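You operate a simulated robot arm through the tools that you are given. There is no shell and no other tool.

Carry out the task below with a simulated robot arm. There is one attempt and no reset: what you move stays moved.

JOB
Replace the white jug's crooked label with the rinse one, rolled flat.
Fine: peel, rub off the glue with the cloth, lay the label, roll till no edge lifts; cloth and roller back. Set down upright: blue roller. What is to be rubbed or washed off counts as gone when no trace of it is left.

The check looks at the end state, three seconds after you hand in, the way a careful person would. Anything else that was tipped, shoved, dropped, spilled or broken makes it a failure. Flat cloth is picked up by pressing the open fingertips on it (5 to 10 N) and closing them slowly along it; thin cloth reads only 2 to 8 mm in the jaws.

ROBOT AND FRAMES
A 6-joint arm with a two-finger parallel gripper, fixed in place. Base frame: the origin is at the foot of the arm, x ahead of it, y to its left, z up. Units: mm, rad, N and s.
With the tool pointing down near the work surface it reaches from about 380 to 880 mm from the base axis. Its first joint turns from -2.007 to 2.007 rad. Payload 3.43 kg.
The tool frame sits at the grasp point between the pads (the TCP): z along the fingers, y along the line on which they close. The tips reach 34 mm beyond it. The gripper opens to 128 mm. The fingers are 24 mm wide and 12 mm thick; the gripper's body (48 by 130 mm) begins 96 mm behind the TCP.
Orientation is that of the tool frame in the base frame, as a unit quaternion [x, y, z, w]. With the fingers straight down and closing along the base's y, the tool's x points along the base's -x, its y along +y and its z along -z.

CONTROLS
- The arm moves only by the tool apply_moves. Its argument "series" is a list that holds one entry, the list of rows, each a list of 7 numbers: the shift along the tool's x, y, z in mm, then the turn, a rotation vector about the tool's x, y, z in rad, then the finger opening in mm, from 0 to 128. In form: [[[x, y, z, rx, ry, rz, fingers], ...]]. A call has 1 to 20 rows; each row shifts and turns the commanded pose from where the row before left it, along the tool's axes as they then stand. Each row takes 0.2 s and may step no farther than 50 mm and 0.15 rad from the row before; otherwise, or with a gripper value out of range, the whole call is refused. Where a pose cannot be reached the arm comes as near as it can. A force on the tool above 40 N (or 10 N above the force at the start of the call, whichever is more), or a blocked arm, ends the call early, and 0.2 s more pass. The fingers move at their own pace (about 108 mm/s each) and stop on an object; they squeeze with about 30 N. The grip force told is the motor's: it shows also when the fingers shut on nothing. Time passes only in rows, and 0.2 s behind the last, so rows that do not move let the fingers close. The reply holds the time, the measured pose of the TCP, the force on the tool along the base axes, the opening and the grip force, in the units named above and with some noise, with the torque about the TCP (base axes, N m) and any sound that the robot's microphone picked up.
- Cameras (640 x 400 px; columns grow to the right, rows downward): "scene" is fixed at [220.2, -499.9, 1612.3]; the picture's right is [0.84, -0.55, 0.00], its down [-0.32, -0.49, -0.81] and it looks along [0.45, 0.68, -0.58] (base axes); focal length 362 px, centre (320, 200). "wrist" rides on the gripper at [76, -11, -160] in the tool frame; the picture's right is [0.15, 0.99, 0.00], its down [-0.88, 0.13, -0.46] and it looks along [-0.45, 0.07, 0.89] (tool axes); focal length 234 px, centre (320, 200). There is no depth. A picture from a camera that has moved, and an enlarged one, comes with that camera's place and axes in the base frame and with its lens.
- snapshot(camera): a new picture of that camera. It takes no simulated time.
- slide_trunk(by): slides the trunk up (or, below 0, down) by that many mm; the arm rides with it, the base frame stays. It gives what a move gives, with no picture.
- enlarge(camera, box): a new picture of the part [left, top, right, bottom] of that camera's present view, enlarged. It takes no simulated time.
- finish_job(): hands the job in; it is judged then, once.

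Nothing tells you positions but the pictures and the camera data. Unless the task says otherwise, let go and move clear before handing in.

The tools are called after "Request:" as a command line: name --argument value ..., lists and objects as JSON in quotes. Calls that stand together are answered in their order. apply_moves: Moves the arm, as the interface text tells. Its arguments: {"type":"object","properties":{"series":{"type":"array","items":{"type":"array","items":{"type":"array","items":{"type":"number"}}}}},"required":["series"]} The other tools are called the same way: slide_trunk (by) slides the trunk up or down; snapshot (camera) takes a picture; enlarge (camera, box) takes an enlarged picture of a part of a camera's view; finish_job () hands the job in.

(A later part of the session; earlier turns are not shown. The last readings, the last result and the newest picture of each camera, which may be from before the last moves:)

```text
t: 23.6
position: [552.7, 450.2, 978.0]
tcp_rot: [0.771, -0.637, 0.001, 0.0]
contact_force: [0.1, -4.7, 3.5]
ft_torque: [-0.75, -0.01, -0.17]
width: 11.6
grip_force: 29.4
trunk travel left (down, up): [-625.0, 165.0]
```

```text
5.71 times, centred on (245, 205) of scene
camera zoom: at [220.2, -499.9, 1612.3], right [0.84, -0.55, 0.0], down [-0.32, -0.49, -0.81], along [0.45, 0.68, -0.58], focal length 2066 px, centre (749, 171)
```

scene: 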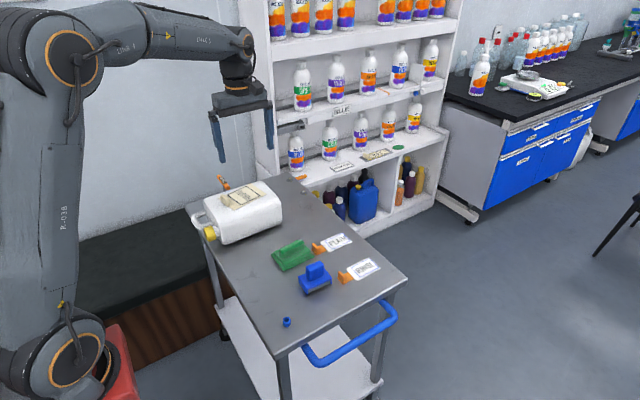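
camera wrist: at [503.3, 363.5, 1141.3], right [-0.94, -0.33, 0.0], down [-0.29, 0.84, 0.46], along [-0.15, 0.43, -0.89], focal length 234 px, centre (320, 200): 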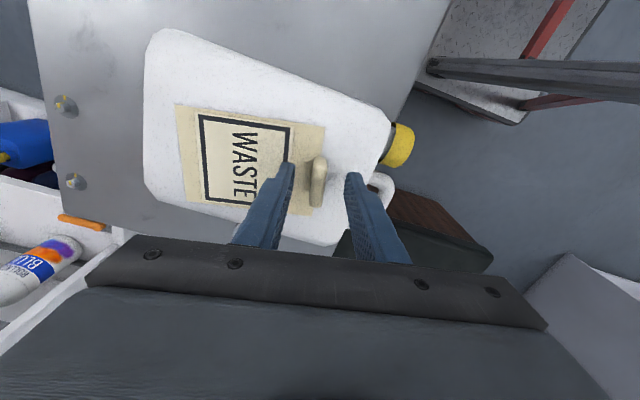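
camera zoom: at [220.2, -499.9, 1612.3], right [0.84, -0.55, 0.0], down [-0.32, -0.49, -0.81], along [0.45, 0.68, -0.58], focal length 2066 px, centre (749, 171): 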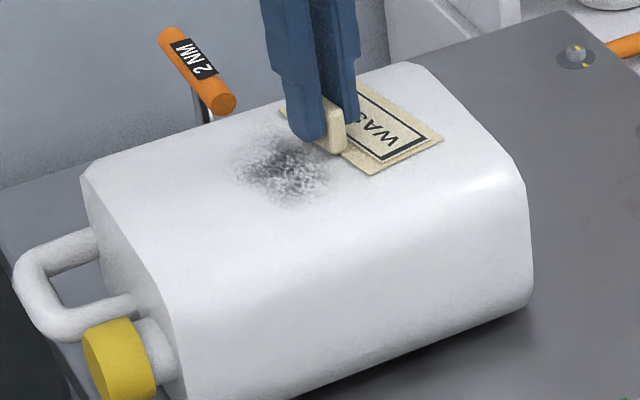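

About half is peeled. I'll continue, with a hair more height.

Request:
apply_moves --series '[[[0, -2.3, -0.5, 0, 0, 0, 0], [0, -2.3, 0, 0, 0, 0, 0], [0, -2.3, 0, 0, 0, 0, 0], [0, -2.3, 0, 0, 0, 0, 0], [0, -2.3, 0, 0, 0, 0, 0], [0, -2.3, 0, 0, 0, 0, 0], [0, -2.3, 0, 0, 0, 0, 0], [0, -2.3, 0, 0, 0, 0, 0], [0, -2.3, 0, 0, 0, 0, 0], [0, -2.3, 0, 0, 0, 0, 0], [0, -2.3, 0, 0, 0, 0, 0], [0, -2.3, 0, 0, 0, 0, 0], [0, -2.3, 0, 0, 0, 0, 0], [0, -2.3, 0, 0, 0, 0, 0], [0, -2.3, 0, 0, 0, 0, 0], [0, -2.3, 0, 0, 0, 0, 0]]]'

Request:
enlarge --camera "wrist" --box '[200, 80, 440, 240]'

Request:
enlarge --camera "scene" --box '[190, 170, 300, 240]'

```text
t: 27.0
position: [588.7, 457.6, 978.3]
tcp_rot: [0.77, -0.638, 0.0, 0.002]
contact_force: [-1.8, 0.1, -20.8]
ft_torque: [0.1, -0.05, -0.14]
width: 11.9
grip_force: 29.8
trunk travel left (down, up): [-625.0, 165.0]
```

```text
2.50 times, centred on (320, 160) of wrist
camera zoom: at [614.4, 384.6, 1136.4], right [-0.94, -0.33, 0.0], down [-0.29, 0.84, 0.46], along [-0.15, 0.43, -0.89], focal length 585 px, centre (320, 300)
```

zoom: 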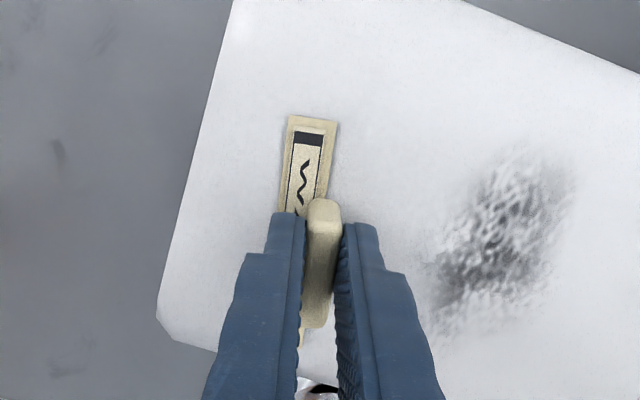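

```text
5.71 times, centred on (245, 205) of scene
camera zoom: at [220.2, -499.9, 1612.3], right [0.84, -0.55, 0.0], down [-0.32, -0.49, -0.81], along [0.45, 0.68, -0.58], focal length 2066 px, centre (749, 171)
```

zoom: 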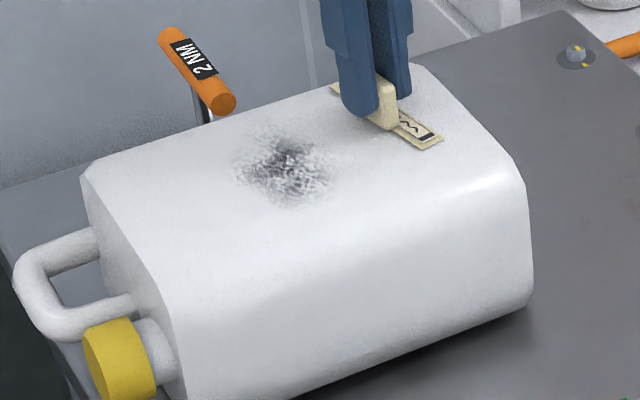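

About 20 mm of label remains. I'll finish the peel.

Request:
apply_moves --series '[[[0, -2, 0, 0, 0, 0, 0], [0, -2, 0, 0, 0, 0, 0], [0, -2, 0, 0, 0, 0, 0], [0, -2, 0, 0, 0, 0, 0], [0, -2, 0, 0, 0, 0, 0], [0, -2, 0, 0, 0, 0, 0], [0, -2, 0, 0, 0, 0, 0], [0, -2, 0, 0, 0, 0, 0]]]'

Request:
enlarge --camera "wrist" --box '[200, 80, 440, 240]'

Request:
enlarge --camera "scene" --box '[190, 170, 300, 240]'

```text
t: 28.8
position: [604.9, 460.2, 977.8]
tcp_rot: [0.771, -0.636, 0.0, 0.0]
contact_force: [-1.3, 1.5, -11.0]
ft_torque: [-0.36, -0.02, -0.16]
width: 11.9
grip_force: 30.3
trunk travel left (down, up): [-625.0, 165.0]
```

```text
2.50 times, centred on (320, 160) of wrist
camera zoom: at [630.1, 387.4, 1136.4], right [-0.94, -0.33, 0.0], down [-0.29, 0.84, 0.46], along [-0.15, 0.43, -0.89], focal length 585 px, centre (320, 300)
```

zoom: 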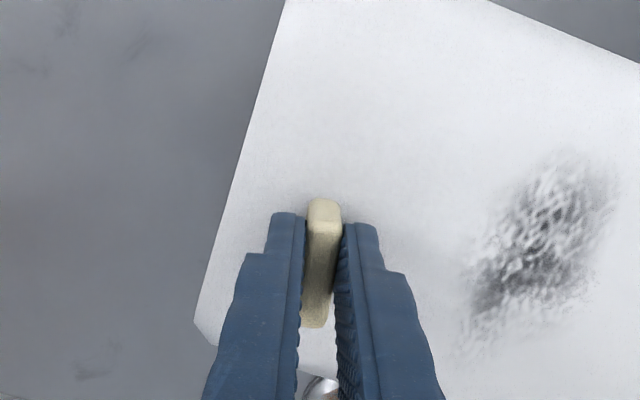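

```text
5.71 times, centred on (245, 205) of scene
camera zoom: at [220.2, -499.9, 1612.3], right [0.84, -0.55, 0.0], down [-0.32, -0.49, -0.81], along [0.45, 0.68, -0.58], focal length 2066 px, centre (749, 171)
```

zoom: 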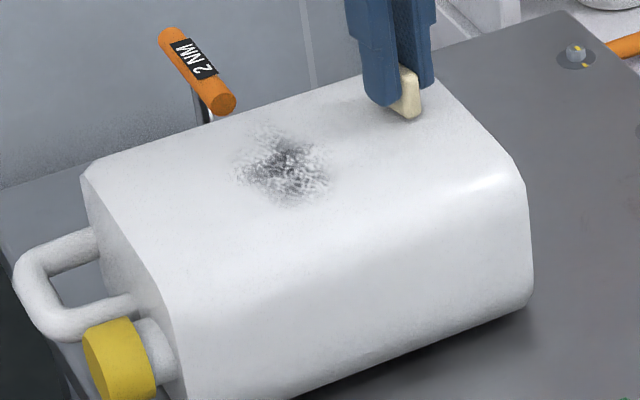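

The label surface is gone from the jug, and only the tab block remains in the fingers. I'll lift slowly and check the force.

Request:
apply_moves --series '[[[0, -1.5, -0.5, 0, 0, 0, 0], [0, -1.5, -0.5, 0, 0, 0, 0], [0, -1, -1, 0, 0, 0, 0], [0, 0, 0, 0, 0, 0, 0]]]'

Request:
enlarge --camera "scene" --box '[190, 170, 300, 240]'

Request:
snapshot --camera "wrist"

```text
t: 29.8
position: [608.9, 461.8, 980.6]
tcp_rot: [0.771, -0.637, 0.0, 0.001]
contact_force: [-3.5, -1.0, -22.0]
ft_torque: [-0.36, -0.3, -0.02]
width: 11.7
grip_force: 29.9
trunk travel left (down, up): [-625.0, 165.0]
```

```text
5.71 times, centred on (245, 205) of scene
camera zoom: at [220.2, -499.9, 1612.3], right [0.84, -0.55, 0.0], down [-0.32, -0.49, -0.81], along [0.45, 0.68, -0.58], focal length 2066 px, centre (749, 171)
```

zoom: 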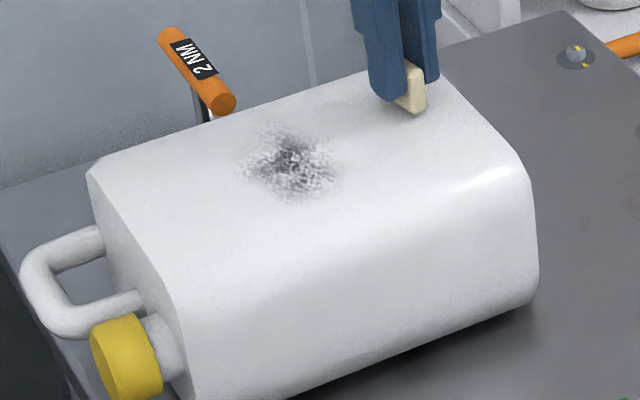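

```text
taken
camera wrist: at [634.4, 388.7, 1138.0], right [-0.94, -0.33, 0.0], down [-0.29, 0.84, 0.45], along [-0.15, 0.43, -0.89], focal length 234 px, centre (320, 200)
```

wrist: 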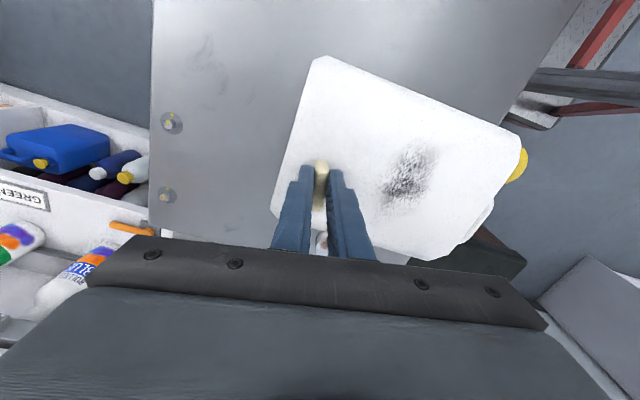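

The tab is still holding on and dragged the jug a few mm. I'll ease back to take the load off and look closely at the tab's base.

Request:
apply_moves --series '[[[0, 2, 1, 0, 0, 0, 0], [0, 2, 1, 0, 0, 0, 0], [0, 0, 0, 0, 0, 0, 0]]]'

Request:
enlarge --camera "wrist" --box '[280, 140, 360, 200]'

Request:
enlarge --camera "scene" --box '[240, 170, 280, 200]'

Request:
enlarge --camera "scene" --box '[190, 170, 300, 240]'

```text
t: 30.6
position: [606.2, 457.8, 978.7]
tcp_rot: [0.771, -0.637, 0.0, 0.0]
contact_force: [2.9, -0.5, -13.6]
ft_torque: [0.74, 0.01, -0.05]
width: 11.9
grip_force: 30.1
trunk travel left (down, up): [-625.0, 165.0]
```

```text
6.67 times, centred on (320, 170) of wrist
camera zoom: at [630.9, 387.4, 1136.9], right [-0.94, -0.33, 0.0], down [-0.29, 0.84, 0.46], along [-0.15, 0.43, -0.89], focal length 1561 px, centre (320, 400)
```

zoom: 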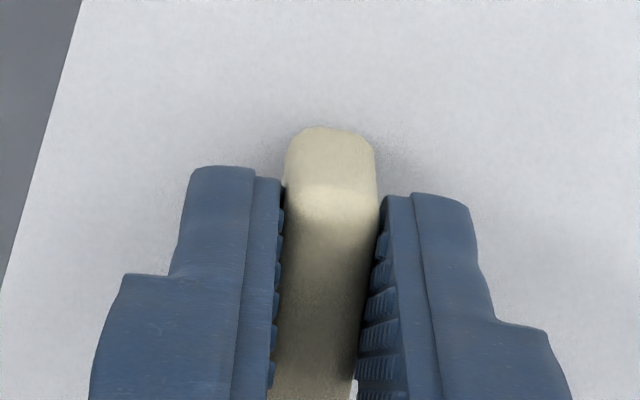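

```text
13.33 times, centred on (260, 185) of scene
camera zoom: at [220.2, -499.9, 1612.3], right [0.84, -0.55, 0.0], down [-0.32, -0.49, -0.81], along [0.45, 0.68, -0.58], focal length 4821 px, centre (1120, 400)
```

zoom: 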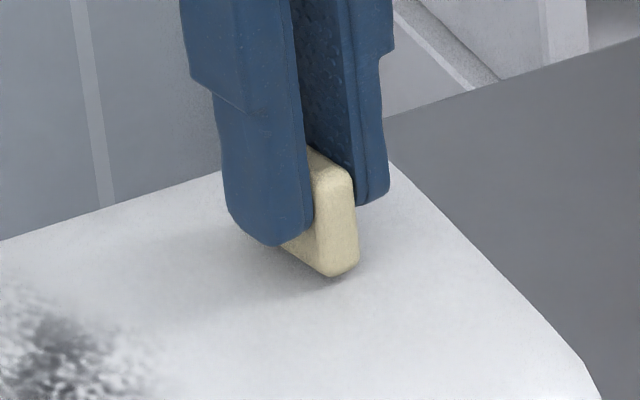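

```text
5.71 times, centred on (245, 205) of scene
camera zoom: at [220.2, -499.9, 1612.3], right [0.84, -0.55, 0.0], down [-0.32, -0.49, -0.81], along [0.45, 0.68, -0.58], focal length 2066 px, centre (749, 171)
```

zoom: 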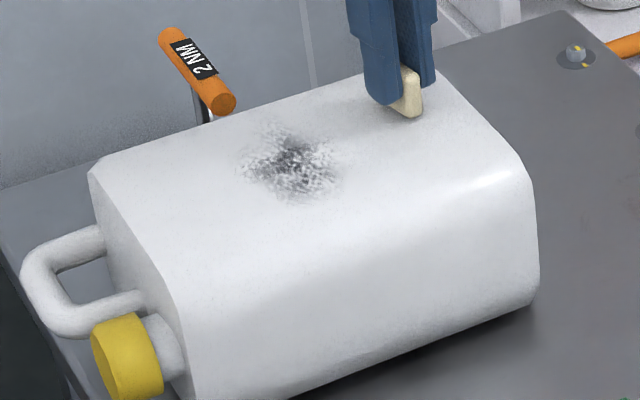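

The tab still slides along the jug, so the last bit wants another low pull rather than a lift. I'll lower 1 mm and keep pulling back along the label gently.

Request:
apply_moves --series '[[[0, 0, 1, 0, 0, 0, 0], [0, -1.5, 0, 0, 0, 0, 0], [0, -1.5, 0, 0, 0, 0, 0], [0, -1.5, 0, 0, 0, 0, 0], [0, -1.5, 0, 0, 0, 0, 0]]]'

Request:
enlarge --camera "scene" --box '[190, 170, 300, 240]'

Request:
enlarge --camera "wrist" --box '[280, 140, 360, 200]'

```text
t: 31.8
position: [609.2, 460.6, 978.5]
tcp_rot: [0.771, -0.637, 0.0, 0.0]
contact_force: [-4.3, -8.0, 3.4]
ft_torque: [-0.42, 0.11, -0.07]
width: 11.6
grip_force: 29.8
trunk travel left (down, up): [-625.0, 165.0]
```

```text
5.71 times, centred on (245, 205) of scene
camera zoom: at [220.2, -499.9, 1612.3], right [0.84, -0.55, 0.0], down [-0.32, -0.49, -0.81], along [0.45, 0.68, -0.58], focal length 2066 px, centre (749, 171)
```

zoom: 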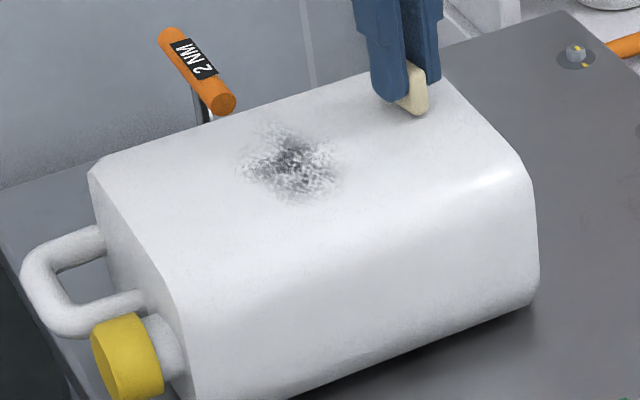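

```text
6.67 times, centred on (320, 170) of wrist
camera zoom: at [635.3, 388.5, 1136.9], right [-0.94, -0.33, 0.0], down [-0.29, 0.84, 0.46], along [-0.15, 0.43, -0.89], focal length 1561 px, centre (320, 400)
```

zoom: 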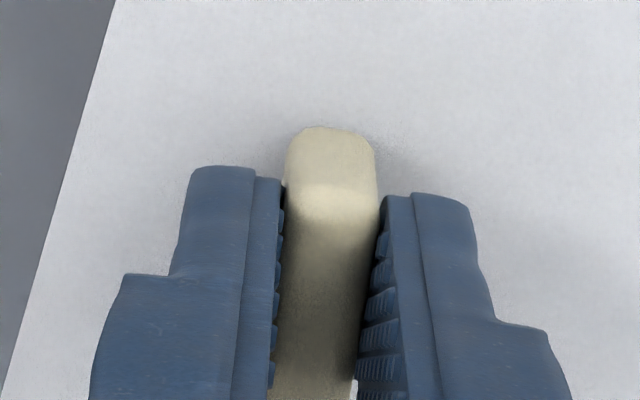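

The jug stayed put this time. I'll try a gentle lift to see if the label has come free.

Request:
apply_moves --series '[[[0, -0.5, -1, 0, 0, 0, 0], [0, -0.5, -1, 0, 0, 0, 0], [0, 0, 0, 0, 0, 0, 0]]]'

Request:
enlarge --camera "scene" --box '[190, 170, 300, 240]'

```text
t: 32.6
position: [610.5, 461.4, 978.6]
tcp_rot: [0.77, -0.638, -0.001, 0.001]
contact_force: [-6.2, -2.6, -11.6]
ft_torque: [0.15, -0.09, 0.36]
width: 11.6
grip_force: 30.3
trunk travel left (down, up): [-625.0, 165.0]
```

```text
5.71 times, centred on (245, 205) of scene
camera zoom: at [220.2, -499.9, 1612.3], right [0.84, -0.55, 0.0], down [-0.32, -0.49, -0.81], along [0.45, 0.68, -0.58], focal length 2066 px, centre (749, 171)
```

zoom: 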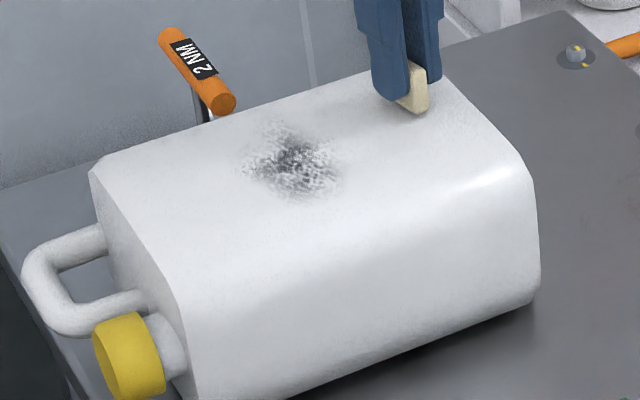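

It's still held, with sideways load building and no lift. I'll remove the upward load and pull a bit more firmly along the label in very small steps.

Request:
apply_moves --series '[[[0, 0, 1.5, 0, 0, 0, 0], [0, -0.8, 0, 0, 0, 0, 0], [0, -0.8, 0, 0, 0, 0, 0], [0, 0, 0, 0, 0, 0, 0]]]'

Request:
enlarge --camera "scene" --box '[190, 170, 300, 240]'

```text
t: 33.6
position: [612.0, 461.3, 977.9]
tcp_rot: [0.771, -0.637, 0.0, 0.0]
contact_force: [-8.4, 1.1, -4.1]
ft_torque: [0.4, 0.32, 0.05]
width: 11.7
grip_force: 30.1
trunk travel left (down, up): [-625.0, 165.0]
```

```text
5.71 times, centred on (245, 205) of scene
camera zoom: at [220.2, -499.9, 1612.3], right [0.84, -0.55, 0.0], down [-0.32, -0.49, -0.81], along [0.45, 0.68, -0.58], focal length 2066 px, centre (749, 171)
```

zoom: 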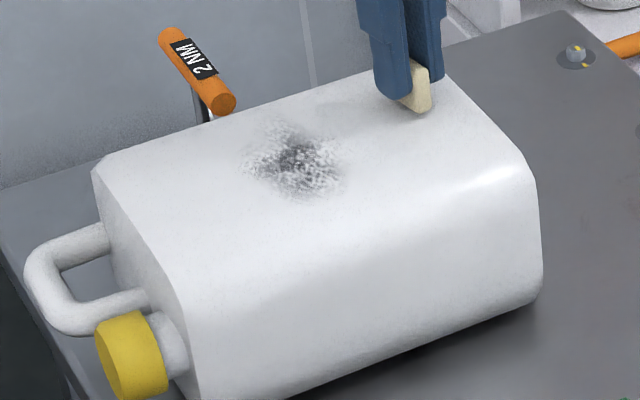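

The jug starts to slide at about 8 N, so I'll stop pulling that way. I'll relax the load, then open the fingers and see what the tab does on its own.

Request:
apply_moves --series '[[[0, 1.2, 0, 0, 0, 0, 0], [0, 0.5, 0, 0, 0, 0, 0], [0, 0, 0, 0, 0, 0, 0]]]'

Request:
apply_moves --series '[[[0, 0, 0, 0, 0, 0, 6], [0, 0, 0, 0, 0, 0, 14], [0, 0, 0, 0, 0, 0, 22], [0, 0, 0, 0, 0, 0, 30], [0, 0, 0, 0, 0, 0, 30]]]'

Request:
enlarge --camera "scene" --box '[190, 170, 300, 240]'

Request:
enlarge --camera "wrist" --box '[260, 120, 380, 210]'

```text
t: 34.4
position: [612.6, 461.2, 979.2]
tcp_rot: [0.77, -0.638, 0.0, -0.001]
contact_force: [1.4, 6.6, 1.0]
ft_torque: [0.45, 0.0, 0.0]
width: 11.8
grip_force: 30.3
trunk travel left (down, up): [-625.0, 165.0]
```

```text
t: 35.6
position: [610.3, 459.2, 977.7]
tcp_rot: [0.771, -0.636, 0.0, 0.001]
contact_force: [0.0, 0.6, -0.2]
ft_torque: [0.0, 0.02, -0.01]
width: 29.9
grip_force: 0.2
trunk travel left (down, up): [-625.0, 165.0]
```

```text
5.71 times, centred on (245, 205) of scene
camera zoom: at [220.2, -499.9, 1612.3], right [0.84, -0.55, 0.0], down [-0.32, -0.49, -0.81], along [0.45, 0.68, -0.58], focal length 2066 px, centre (749, 171)
```

zoom: 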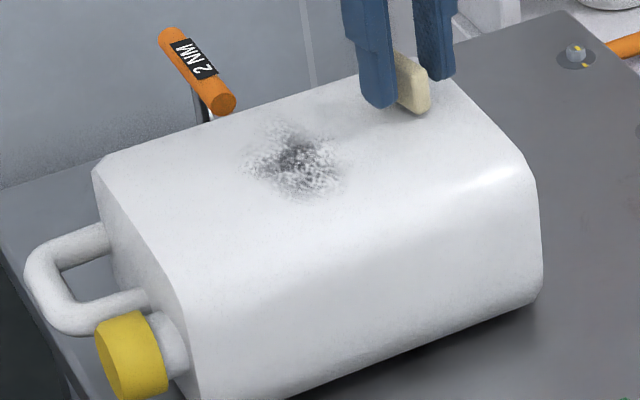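

```text
4.44 times, centred on (320, 165) of wrist
camera zoom: at [636.4, 388.3, 1136.2], right [-0.94, -0.33, 0.0], down [-0.29, 0.84, 0.46], along [-0.15, 0.43, -0.89], focal length 1041 px, centre (320, 356)
```

zoom: 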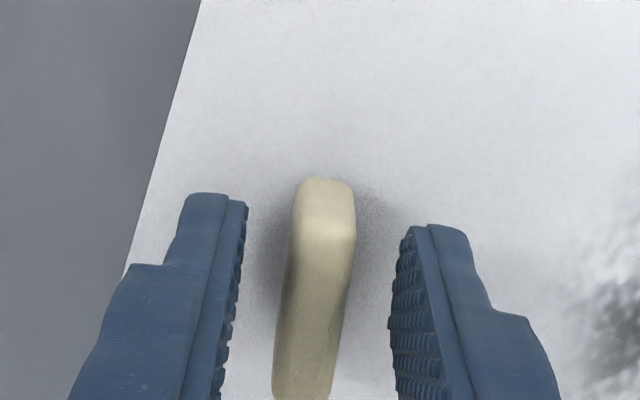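

The tab stands by itself at the far end of the jug. I'll regrasp it with no preload and test a straight lift again.

Request:
apply_moves --series '[[[0, 0, 0, 0, 0, 0, 20], [0, 0, 0, 0, 0, 0, 8], [0, 0, 0, 0, 0, 0, 0], [0, 0, 0, 0, 0, 0, 0], [0, 0, -1, 0, 0, 0, 0], [0, 0, -1, 0, 0, 0, 0]]]'

Request:
enlarge --camera "scene" --box '[190, 170, 300, 240]'

```text
t: 37.0
position: [611.8, 460.7, 976.9]
tcp_rot: [0.771, -0.637, 0.0, 0.002]
contact_force: [1.1, -1.5, 0.1]
ft_torque: [0.58, -0.09, -0.01]
width: 11.7
grip_force: 30.4
trunk travel left (down, up): [-625.0, 165.0]
```

```text
5.71 times, centred on (245, 205) of scene
camera zoom: at [220.2, -499.9, 1612.3], right [0.84, -0.55, 0.0], down [-0.32, -0.49, -0.81], along [0.45, 0.68, -0.58], focal length 2066 px, centre (749, 171)
```

zoom: 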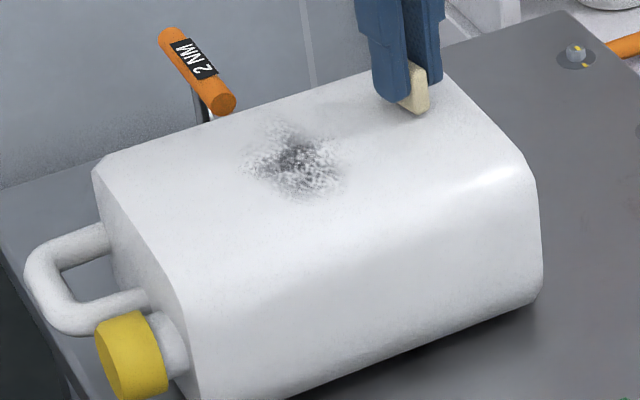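

No load yet; I'll raise a little more.

Request:
apply_moves --series '[[[0, 0, -1, 0, 0, 0, 0], [0, 0, -1, 0, 0, 0, 0], [0, 0, 0, 0, 0, 0, 0]]]'

Request:
enlarge --camera "scene" --box '[240, 170, 280, 200]'

```text
t: 37.8
position: [610.3, 461.8, 980.6]
tcp_rot: [0.771, -0.636, 0.0, 0.0]
contact_force: [-3.5, -0.5, 0.9]
ft_torque: [-0.23, -0.57, 0.04]
width: 11.8
grip_force: 30.3
trunk travel left (down, up): [-625.0, 165.0]
```

```text
13.33 times, centred on (260, 185) of scene
camera zoom: at [220.2, -499.9, 1612.3], right [0.84, -0.55, 0.0], down [-0.32, -0.49, -0.81], along [0.45, 0.68, -0.58], focal length 4821 px, centre (1120, 400)
```

zoom: 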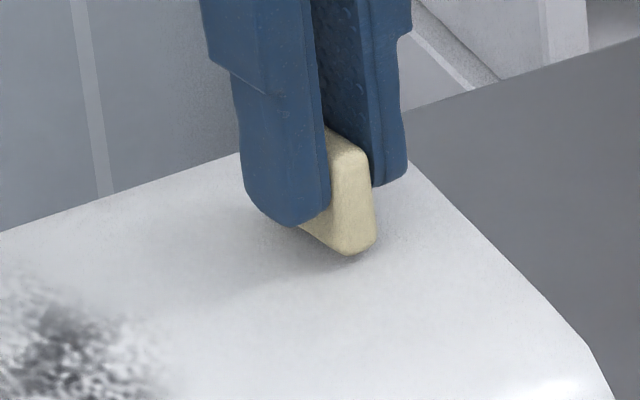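

The vertical load is now nil, so the tab seems free. I'll lift further and check.

Request:
apply_moves --series '[[[0, 0, -3, 0, 0, 0, 0], [0, 0, -4, 0, 0, 0, 0], [0, 0, -5, 0, 0, 0, 0], [0, 0, 0, 0, 0, 0, 0]]]'

Request:
enlarge --camera "scene" --box '[190, 170, 300, 240]'

Request:
enlarge --camera "wrist" --box '[260, 120, 380, 210]'

```text
t: 38.8
position: [612.3, 461.2, 993.4]
tcp_rot: [0.771, -0.637, 0.0, 0.0]
contact_force: [-2.6, -0.3, -20.9]
ft_torque: [0.2, -0.37, -0.05]
width: 12.5
grip_force: 29.8
trunk travel left (down, up): [-625.0, 165.0]
```

```text
5.71 times, centred on (245, 205) of scene
camera zoom: at [220.2, -499.9, 1612.3], right [0.84, -0.55, 0.0], down [-0.32, -0.49, -0.81], along [0.45, 0.68, -0.58], focal length 2066 px, centre (749, 171)
```

zoom: 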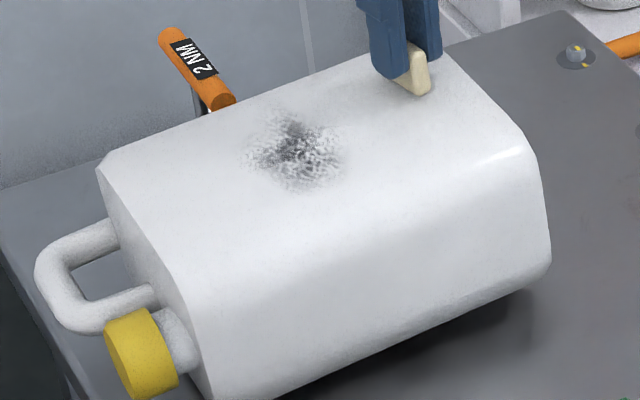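

```text
4.44 times, centred on (320, 165) of wrist
camera zoom: at [637.8, 389.6, 1151.6], right [-0.94, -0.33, 0.0], down [-0.29, 0.84, 0.46], along [-0.15, 0.43, -0.89], focal length 1041 px, centre (320, 356)
```

zoom: 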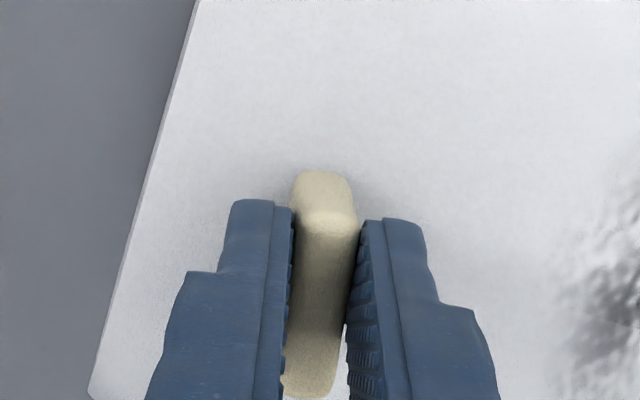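

The jug's end was lifted, so the tab is still fixed. I'm setting it back down right away.

Request:
apply_moves --series '[[[0, 0, 3, 0, 0, 0, 0], [0, 0, 3, 0, 0, 0, 0], [0, 0, 3, 0, 0, 0, 0], [0, 0, 3, 0, 0, 0, 0], [0, 0, 2, 0, 0, 0, 0], [0, 0, 0, 0, 0, 0, 0]]]'

Request:
enlarge --camera "scene" --box '[190, 170, 300, 240]'

Request:
enlarge --camera "wrist" --box '[260, 120, 380, 210]'

```text
t: 40.2
position: [611.2, 460.2, 982.5]
tcp_rot: [0.771, -0.637, 0.0, -0.002]
contact_force: [1.3, -6.4, 13.2]
ft_torque: [-0.94, -0.08, 0.13]
width: 11.8
grip_force: 30.5
trunk travel left (down, up): [-625.0, 165.0]
```

```text
5.71 times, centred on (245, 205) of scene
camera zoom: at [220.2, -499.9, 1612.3], right [0.84, -0.55, 0.0], down [-0.32, -0.49, -0.81], along [0.45, 0.68, -0.58], focal length 2066 px, centre (749, 171)
```

zoom: 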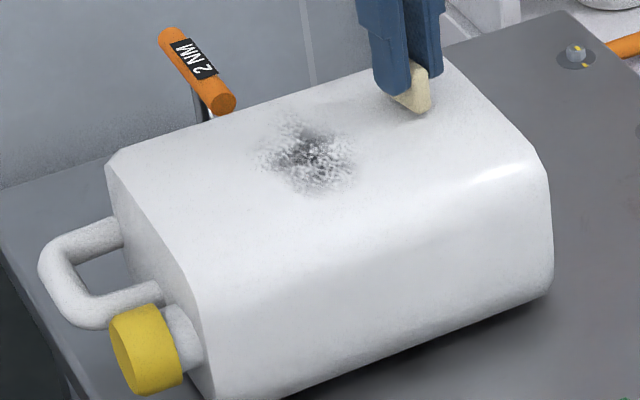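

```text
4.44 times, centred on (320, 165) of wrist
camera zoom: at [636.6, 388.2, 1140.6], right [-0.94, -0.33, 0.0], down [-0.29, 0.84, 0.46], along [-0.15, 0.43, -0.89], focal length 1041 px, centre (320, 356)
```

zoom: 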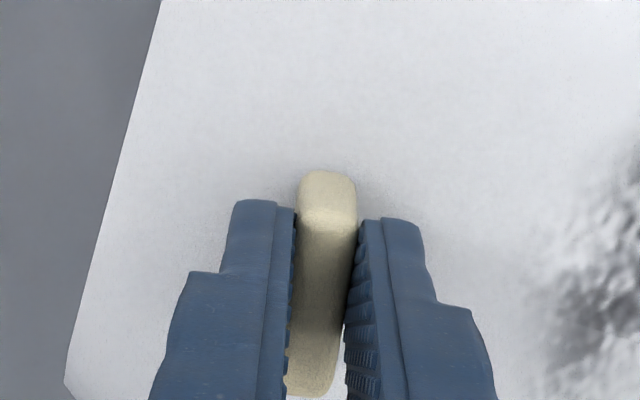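

The jug has shifted some mm while the tab slid relative to it. I'll release the tab and look carefully at the whole state before doing more.

Request:
apply_moves --series '[[[0, 0, 0, 0, 0, 0, 8], [0, 0, 0, 0, 0, 0, 16], [0, 0, 0, 0, 0, 0, 24], [0, 0, -20, 0, 0, 0, 40], [0, 0, -40, 0, 0, 0, 50], [20, 0, -40, 0, 0, 0, 60], [30, 0, 0, 0, 0, 0, 60], [0, 0, 0, 0, 0, 0, 60]]]'

Request:
enlarge --camera "scene" --box '[190, 170, 300, 240]'

Request:
snapshot --camera "wrist"

Request:
enlarge --camera "wrist" --box '[240, 100, 440, 240]'

```text
t: 42.0
position: [619.5, 412.7, 1078.9]
tcp_rot: [0.771, -0.637, 0.0, 0.0]
contact_force: [0.4, -0.3, -0.7]
ft_torque: [-0.04, 0.0, 0.01]
width: 59.9
grip_force: 0.0
trunk travel left (down, up): [-625.0, 165.0]
```

```text
5.71 times, centred on (245, 205) of scene
camera zoom: at [220.2, -499.9, 1612.3], right [0.84, -0.55, 0.0], down [-0.32, -0.49, -0.81], along [0.45, 0.68, -0.58], focal length 2066 px, centre (749, 171)
```

zoom: 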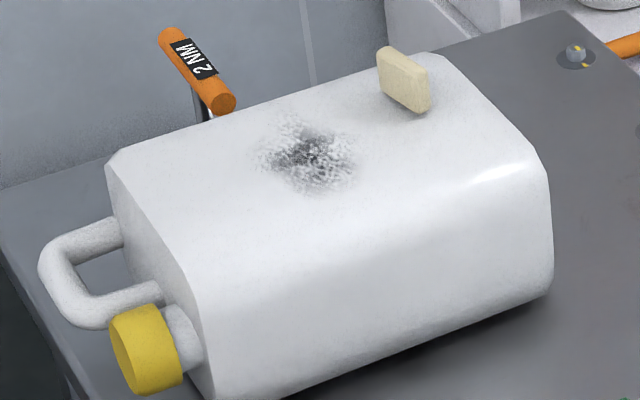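

```text
taken
camera wrist: at [644.9, 339.3, 1237.6], right [-0.94, -0.33, 0.0], down [-0.29, 0.84, 0.46], along [-0.15, 0.43, -0.89], focal length 234 px, centre (320, 200)
```

wrist: 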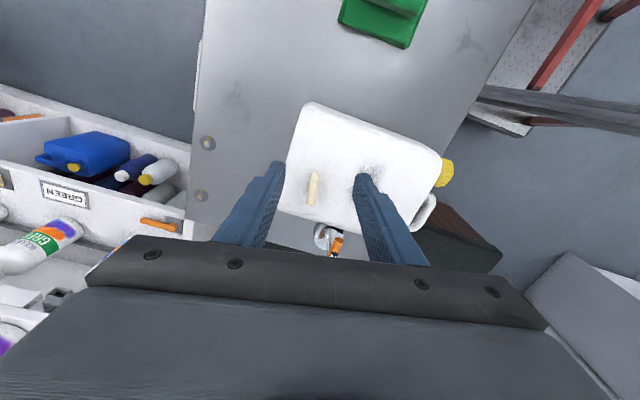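

```text
2.86 times, centred on (340, 170) of wrist
camera zoom: at [644.9, 339.3, 1237.6], right [-0.94, -0.33, 0.0], down [-0.29, 0.84, 0.46], along [-0.15, 0.43, -0.89], focal length 669 px, centre (263, 286)
```

zoom: 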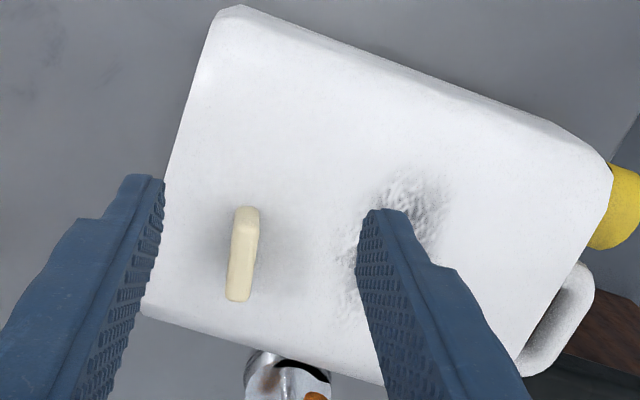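

The jug has shifted roughly 13 mm and turned about 2°. The tab stands alone on it at about (610, 466). I'll go back over it to regrasp and test with a tiny lift whether it's free.

Request:
apply_moves --series '[[[-30, 0, 30, 0, 0, 0, 60], [-24, -1, 35, 0, 0, 0, 50], [0, 0, 20, 0, 0, 0, 40], [0, 0, 10, 0, 0, 0, 40], [0, 0, 0, 0, 0, 0, 40]]]'

Request:
enlarge --camera "wrist" --box '[240, 100, 400, 210]'

Request:
enlarge --camera "scene" --box '[190, 170, 300, 240]'

```text
t: 43.2
position: [611.5, 464.9, 983.4]
tcp_rot: [0.771, -0.637, 0.0, 0.0]
contact_force: [-0.7, -0.4, 0.3]
ft_torque: [-0.01, -0.02, 0.01]
width: 39.8
grip_force: 0.1
trunk travel left (down, up): [-625.0, 165.0]
```

```text
3.64 times, centred on (320, 155) of wrist
camera zoom: at [636.4, 392.9, 1142.4], right [-0.94, -0.33, 0.0], down [-0.29, 0.84, 0.46], along [-0.15, 0.43, -0.89], focal length 852 px, centre (320, 364)
```

zoom: 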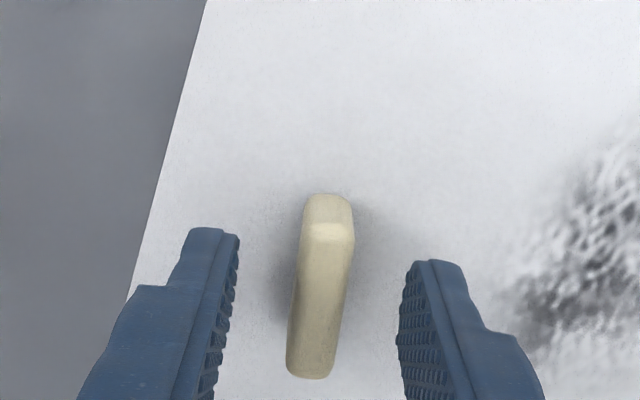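

```text
5.71 times, centred on (245, 205) of scene
camera zoom: at [220.2, -499.9, 1612.3], right [0.84, -0.55, 0.0], down [-0.32, -0.49, -0.81], along [0.45, 0.68, -0.58], focal length 2066 px, centre (749, 171)
```

zoom: 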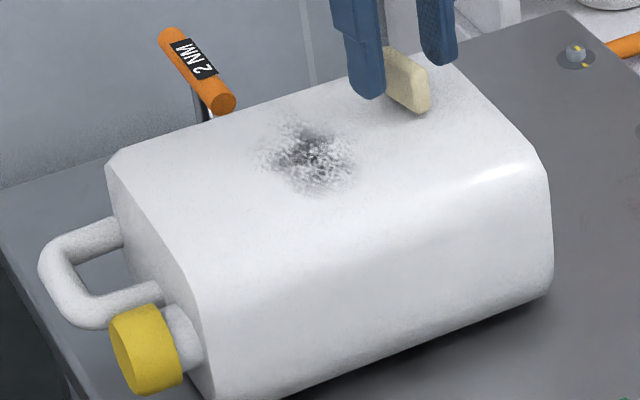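

The tab is between the fingers again. I'll lower, close, and lift 2 mm as a test.

Request:
apply_moves --series '[[[0, 1, 4, 0, 0, 0, 40], [0, 0, 0, 0, 0, 0, 20], [0, 0, 0, 0, 0, 0, 6], [0, 0, 0, 0, 0, 0, 0], [0, 0, 0, 0, 0, 0, 0], [0, 0, 0, 0, 0, 0, 0]]]'

Request:
apply_moves --series '[[[0, 0, -1, 0, 0, 0, 0], [0, 0, -1, 0, 0, 0, 0], [0, 0, -1, 0, 0, 0, 0], [0, 0, 0, 0, 0, 0, 0]]]'

Request:
enlarge --camera "scene" --box '[190, 170, 300, 240]'

```text
t: 44.6
position: [608.3, 465.9, 979.7]
tcp_rot: [0.771, -0.637, 0.001, 0.001]
contact_force: [0.0, -0.4, 0.2]
ft_torque: [-0.03, 0.01, 0.03]
width: 11.9
grip_force: 30.1
trunk travel left (down, up): [-625.0, 165.0]
```

```text
t: 45.6
position: [610.8, 463.7, 983.3]
tcp_rot: [0.771, -0.636, 0.001, 0.001]
contact_force: [-2.5, 0.3, -0.8]
ft_torque: [-0.26, -0.44, -0.13]
width: 11.7
grip_force: 29.9
trunk travel left (down, up): [-625.0, 165.0]
```

```text
5.71 times, centred on (245, 205) of scene
camera zoom: at [220.2, -499.9, 1612.3], right [0.84, -0.55, 0.0], down [-0.32, -0.49, -0.81], along [0.45, 0.68, -0.58], focal length 2066 px, centre (749, 171)
```

zoom: 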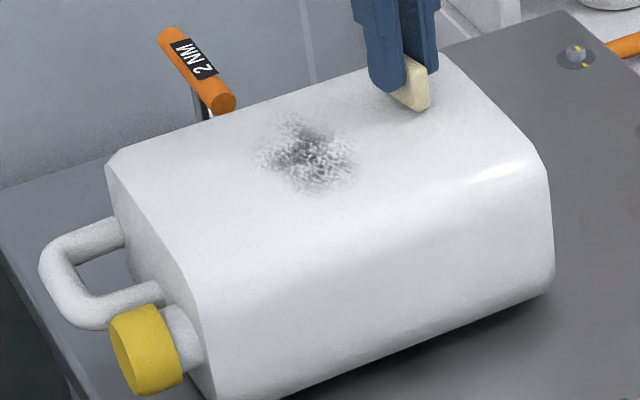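

There's almost no load over the first 3–4 mm. I'll continue up 1 mm at a time and watch where it catches.

Request:
apply_moves --series '[[[0, 0, -1, 0, 0, 0, 0], [0, 0, -1, 0, 0, 0, 0], [0, 0, 0, 0, 0, 0, 0]]]'

Request:
enlarge --camera "scene" --box '[240, 165, 280, 195]'

Request:
enlarge --camera "wrist" --box '[240, 100, 400, 210]'

```text
t: 46.4
position: [611.1, 464.9, 984.7]
tcp_rot: [0.77, -0.638, 0.0, 0.0]
contact_force: [-1.7, -0.5, -21.1]
ft_torque: [-0.28, -0.49, -0.05]
width: 11.9
grip_force: 30.2
trunk travel left (down, up): [-625.0, 165.0]
```

```text
13.33 times, centred on (260, 180) of scene
camera zoom: at [220.2, -499.9, 1612.3], right [0.84, -0.55, 0.0], down [-0.32, -0.49, -0.81], along [0.45, 0.68, -0.58], focal length 4821 px, centre (1120, 467)
```

zoom: 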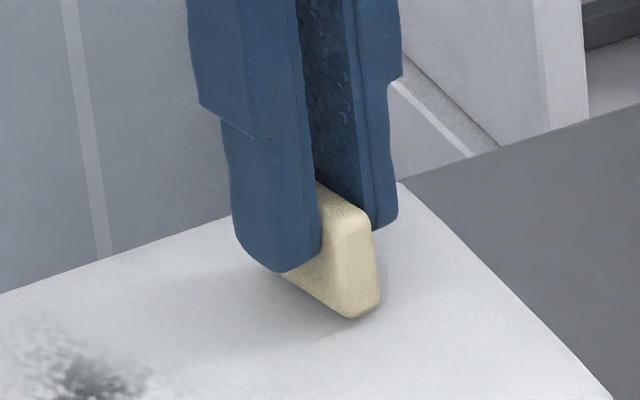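

```text
3.64 times, centred on (320, 155) of wrist
camera zoom: at [636.7, 393.0, 1143.9], right [-0.94, -0.33, 0.0], down [-0.29, 0.84, 0.46], along [-0.15, 0.43, -0.89], focal length 852 px, centre (320, 364)
```

zoom: 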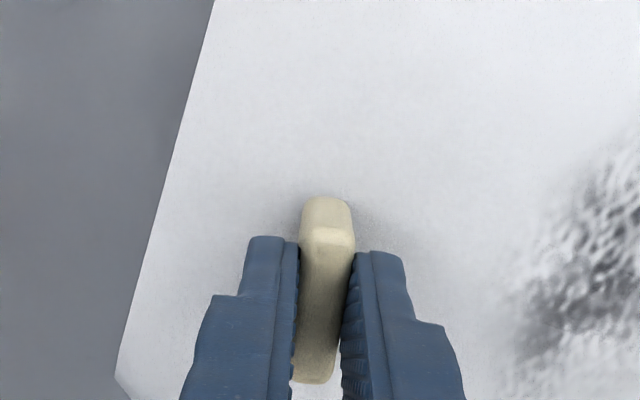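

It catches and starts lifting the jug again at about 21 N, so I'll lower it. Then I'll press down lightly so that the jug grips the table better, and pull along the label to the end of the tab's travel.

Request:
apply_moves --series '[[[0, 0, 2, 0, 0, 0, 0], [0, 0, 2, 0, 0, 0, 0], [0, 0, 1, 0, 0, 0, 0], [0, 0, 0.5, 0, 0, 0, 0], [0, 0, 0, 0, 0, 0, 0]]]'

Request:
enlarge --camera "scene" --box '[190, 170, 300, 240]'

```text
t: 47.6
position: [610.1, 464.5, 981.2]
tcp_rot: [0.77, -0.638, 0.0, -0.001]
contact_force: [2.1, -7.4, 1.8]
ft_torque: [-1.11, -0.14, 0.06]
width: 11.9
grip_force: 30.4
trunk travel left (down, up): [-625.0, 165.0]
```

```text
5.71 times, centred on (245, 205) of scene
camera zoom: at [220.2, -499.9, 1612.3], right [0.84, -0.55, 0.0], down [-0.32, -0.49, -0.81], along [0.45, 0.68, -0.58], focal length 2066 px, centre (749, 171)
```

zoom: 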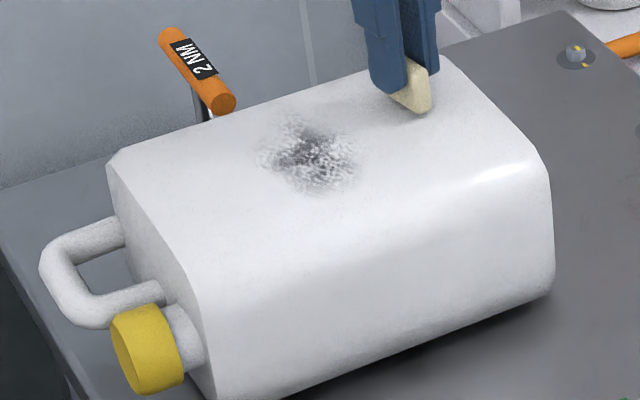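

The load is neutral now. Pressing slightly and sliding the tab to the end of its travel.

Request:
apply_moves --series '[[[0, -1, 0.7, 0, 0, 0, 0], [0, -2, 0, 0, 0, 0, 0], [0, -2, 0, 0, 0, 0, 0], [0, -2, 0, 0, 0, 0, 0], [0, -1.5, 0, 0, 0, 0, 0]]]'

Request:
enlarge --camera "scene" --box '[190, 170, 300, 240]'

```text
t: 48.8
position: [617.8, 466.0, 981.3]
tcp_rot: [0.77, -0.638, -0.001, -0.001]
contact_force: [-0.6, -7.0, 19.5]
ft_torque: [-0.38, 0.06, 0.05]
width: 11.8
grip_force: 30.1
trunk travel left (down, up): [-625.0, 165.0]
```

```text
5.71 times, centred on (245, 205) of scene
camera zoom: at [220.2, -499.9, 1612.3], right [0.84, -0.55, 0.0], down [-0.32, -0.49, -0.81], along [0.45, 0.68, -0.58], focal length 2066 px, centre (749, 171)
```

zoom: 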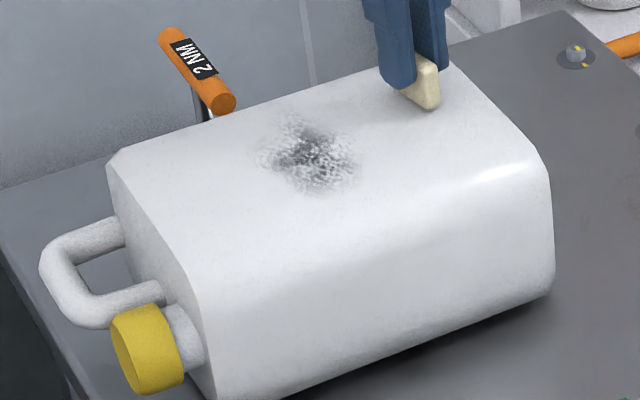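

The jug is not moving and the tab keeps sliding. I'll keep going in small steps.

Request:
apply_moves --series '[[[0, -1.5, -0.2, 0, 0, 0, 0], [0, -1.5, 0, 0, 0, 0, 0], [0, -1.5, 0, 0, 0, 0, 0], [0, 0, 0, 0, 0, 0, 0]]]'

Request:
enlarge --camera "scene" --box '[190, 170, 300, 240]'

```text
t: 49.8
position: [620.6, 466.5, 980.1]
tcp_rot: [0.771, -0.636, 0.0, 0.001]
contact_force: [-12.7, -10.6, 21.6]
ft_torque: [-0.52, 0.24, -0.01]
width: 11.6
grip_force: 30.5
trunk travel left (down, up): [-625.0, 165.0]
```

```text
5.71 times, centred on (245, 205) of scene
camera zoom: at [220.2, -499.9, 1612.3], right [0.84, -0.55, 0.0], down [-0.32, -0.49, -0.81], along [0.45, 0.68, -0.58], focal length 2066 px, centre (749, 171)
```

zoom: 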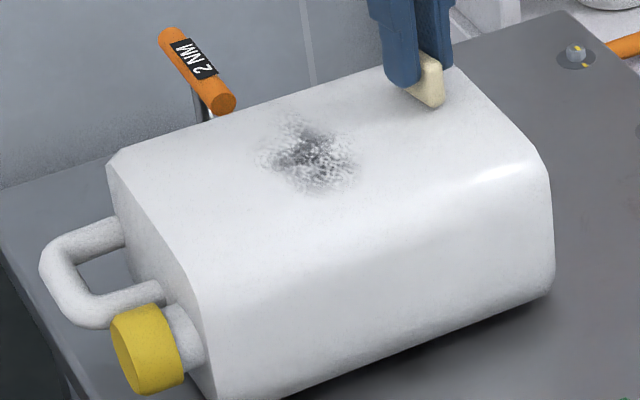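

There are about 16 N sideways at the end of travel and the jug is unmoved. I'll test lifting from here in 1 mm steps.

Request:
apply_moves --series '[[[0, 0.5, -1, 0, 0, 0, 0], [0, 0.5, -1, 0, 0, 0, 0], [0, 0, -1, 0, 0, 0, 0], [0, 0, 0, 0, 0, 0, 0]]]'

Request:
enlarge --camera "scene" --box '[190, 170, 300, 240]'

```text
t: 50.8
position: [620.3, 466.4, 980.8]
tcp_rot: [0.771, -0.637, -0.001, 0.002]
contact_force: [-4.2, -1.7, -15.0]
ft_torque: [0.09, -0.16, 0.27]
width: 11.6
grip_force: 30.7
trunk travel left (down, up): [-625.0, 165.0]
```

```text
5.71 times, centred on (245, 205) of scene
camera zoom: at [220.2, -499.9, 1612.3], right [0.84, -0.55, 0.0], down [-0.32, -0.49, -0.81], along [0.45, 0.68, -0.58], focal length 2066 px, centre (749, 171)
```

zoom: 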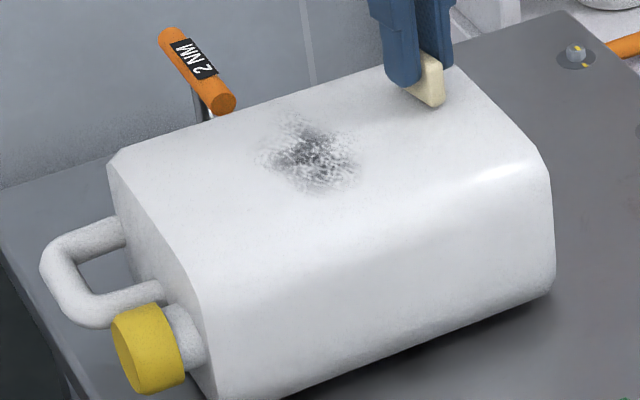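

The vertical hold persists at the end of travel. To understand what's holding it, I'll bring the load to neutral and slide the tab back the other way, watching the forces.

Request:
apply_moves --series '[[[0, 0, 1.2, 0, 0, 0, 0], [0, 2, 0.6, 0, 0, 0, 0], [0, 3, 0, 0, 0, 0, 0], [0, 3, 0, 0, 0, 0, 0], [0, 3, 0, 0, 0, 0, 0], [0, 3, 0, 0, 0, 0, 0]]]'

Request:
enlarge --camera "scene" --box '[190, 170, 300, 240]'

```text
t: 52.2
position: [608.0, 465.0, 980.7]
tcp_rot: [0.771, -0.637, -0.001, 0.0]
contact_force: [1.3, 1.2, -9.9]
ft_torque: [0.78, 0.11, 0.07]
width: 11.8
grip_force: 30.0
trunk travel left (down, up): [-625.0, 165.0]
```

```text
5.71 times, centred on (245, 205) of scene
camera zoom: at [220.2, -499.9, 1612.3], right [0.84, -0.55, 0.0], down [-0.32, -0.49, -0.81], along [0.45, 0.68, -0.58], focal length 2066 px, centre (749, 171)
```

zoom: 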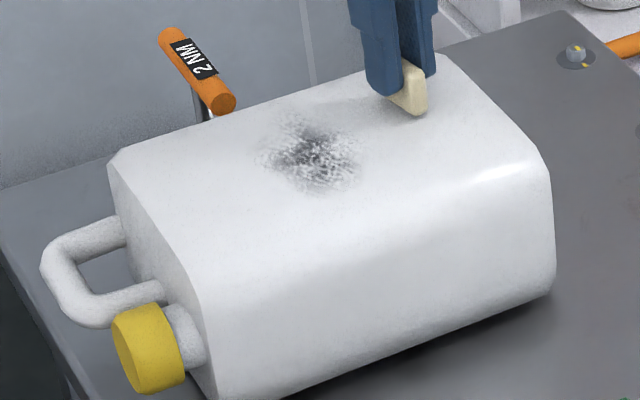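

The tab slides back freely but stays held vertically. I'll go to the end stop once more with slight press, dwell there, and release right at the stop, then test again.

Request:
apply_moves --series '[[[0, -3, 0.8, 0, 0, 0, 0], [0, -3, 0.3, 0, 0, 0, 0], [0, -3, 0, 0, 0, 0, 0], [0, -3, 0, 0, 0, 0, 0], [0, -2, 0, 0, 0, 0, 0], [0, 0, 0, 0, 0, 0, 0], [0, 0, 0, 0, 0, 0, 0], [0, 0, 0, 0, 0, 0, 0], [0, 0, 0, 0, 0, 0, 0], [0, 0, 0, 0, 0, 0, 0]]]'

Request:
enlarge --camera "scene" --box '[190, 170, 300, 240]'

```text
t: 54.4
position: [620.7, 467.2, 980.7]
tcp_rot: [0.771, -0.637, 0.001, -0.001]
contact_force: [-4.7, -1.6, 11.8]
ft_torque: [0.05, 0.13, 0.0]
width: 11.7
grip_force: 30.6
trunk travel left (down, up): [-625.0, 165.0]
```

```text
5.71 times, centred on (245, 205) of scene
camera zoom: at [220.2, -499.9, 1612.3], right [0.84, -0.55, 0.0], down [-0.32, -0.49, -0.81], along [0.45, 0.68, -0.58], focal length 2066 px, centre (749, 171)
```

zoom: 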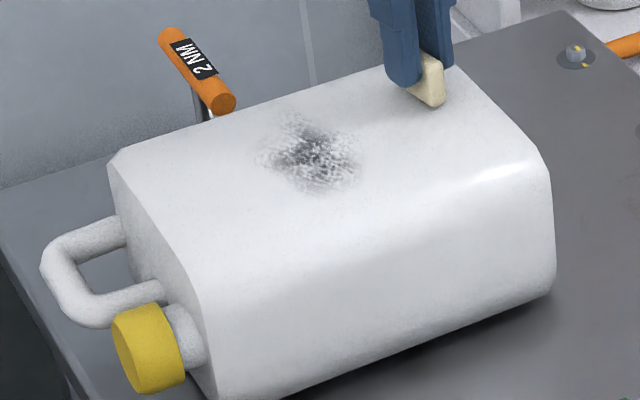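

It's at the end stop with a light side load. I'll add a bit more side pull and a small tilt of the tab over the end, then check.

Request:
apply_moves --series '[[[0, -1, 0, 0, 0, 0, 0], [0, -2.1, -0.6, -0.05, 0, 0, 0], [0, -2.1, -0.6, -0.05, 0, 0, 0], [0, -2.1, -0.6, -0.05, 0, 0, 0], [0, 0, 0, 0, 0, 0, 0]]]'

Request:
enlarge --camera "scene" --box '[190, 170, 300, 240]'

Request:
enlarge --camera "wrist" --box '[240, 100, 400, 210]'

```text
t: 55.6
position: [628.5, 468.6, 979.4]
tcp_rot: [0.769, -0.635, -0.049, 0.059]
contact_force: [-7.0, 1.7, -8.5]
ft_torque: [0.23, -0.35, 0.0]
width: 14.0
grip_force: 30.1
trunk travel left (down, up): [-625.0, 165.0]
```

```text
5.71 times, centred on (245, 205) of scene
camera zoom: at [220.2, -499.9, 1612.3], right [0.84, -0.55, 0.0], down [-0.32, -0.49, -0.81], along [0.45, 0.68, -0.58], focal length 2066 px, centre (749, 171)
```

zoom: 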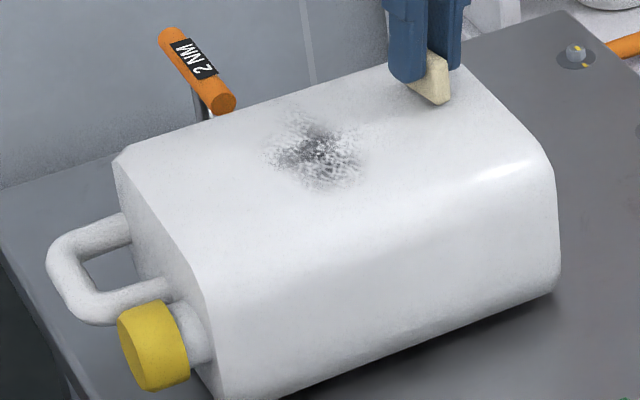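

```text
3.64 times, centred on (320, 155) of wrist
camera zoom: at [677.9, 400.9, 1135.1], right [-0.93, -0.33, 0.15], down [-0.22, 0.85, 0.47], along [-0.28, 0.4, -0.87], focal length 852 px, centre (320, 364)
```

zoom: 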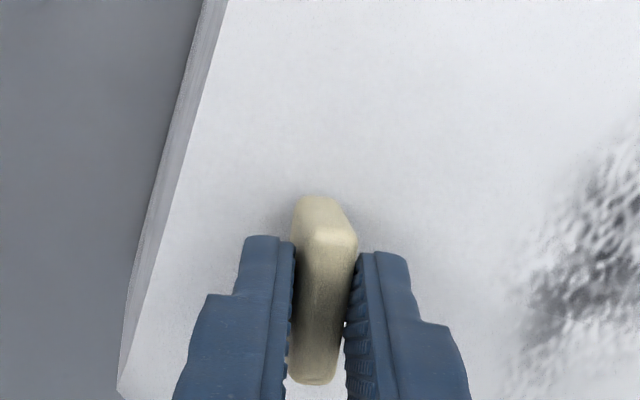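

The tab doesn't tilt and the jug slid another few mm, so I'm stopping this. I'll undo the tilt, release, move clear and check the state.

Request:
apply_moves --series '[[[0, 2.1, 0.4, 0.05, 0, 0, 0], [0, 2.1, 0.4, 0.05, 0, 0, 0], [0, 2.1, 0, 0.05, 0, 0, 0], [0, 0, 0, 0, 0, 0, 0]]]'

Request:
enlarge --camera "scene" --box '[190, 170, 300, 240]'

```text
t: 56.6
position: [621.5, 466.3, 981.9]
tcp_rot: [0.77, -0.638, 0.0, 0.001]
contact_force: [-1.2, 0.3, -11.3]
ft_torque: [0.31, 0.04, -0.19]
width: 11.9
grip_force: 29.5
trunk travel left (down, up): [-625.0, 165.0]
```

```text
5.71 times, centred on (245, 205) of scene
camera zoom: at [220.2, -499.9, 1612.3], right [0.84, -0.55, 0.0], down [-0.32, -0.49, -0.81], along [0.45, 0.68, -0.58], focal length 2066 px, centre (749, 171)
```

zoom: 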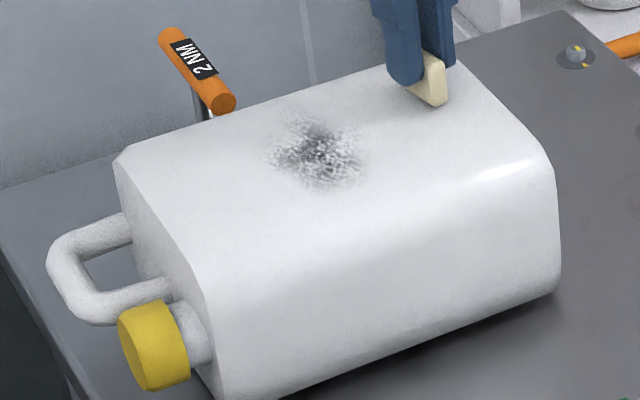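

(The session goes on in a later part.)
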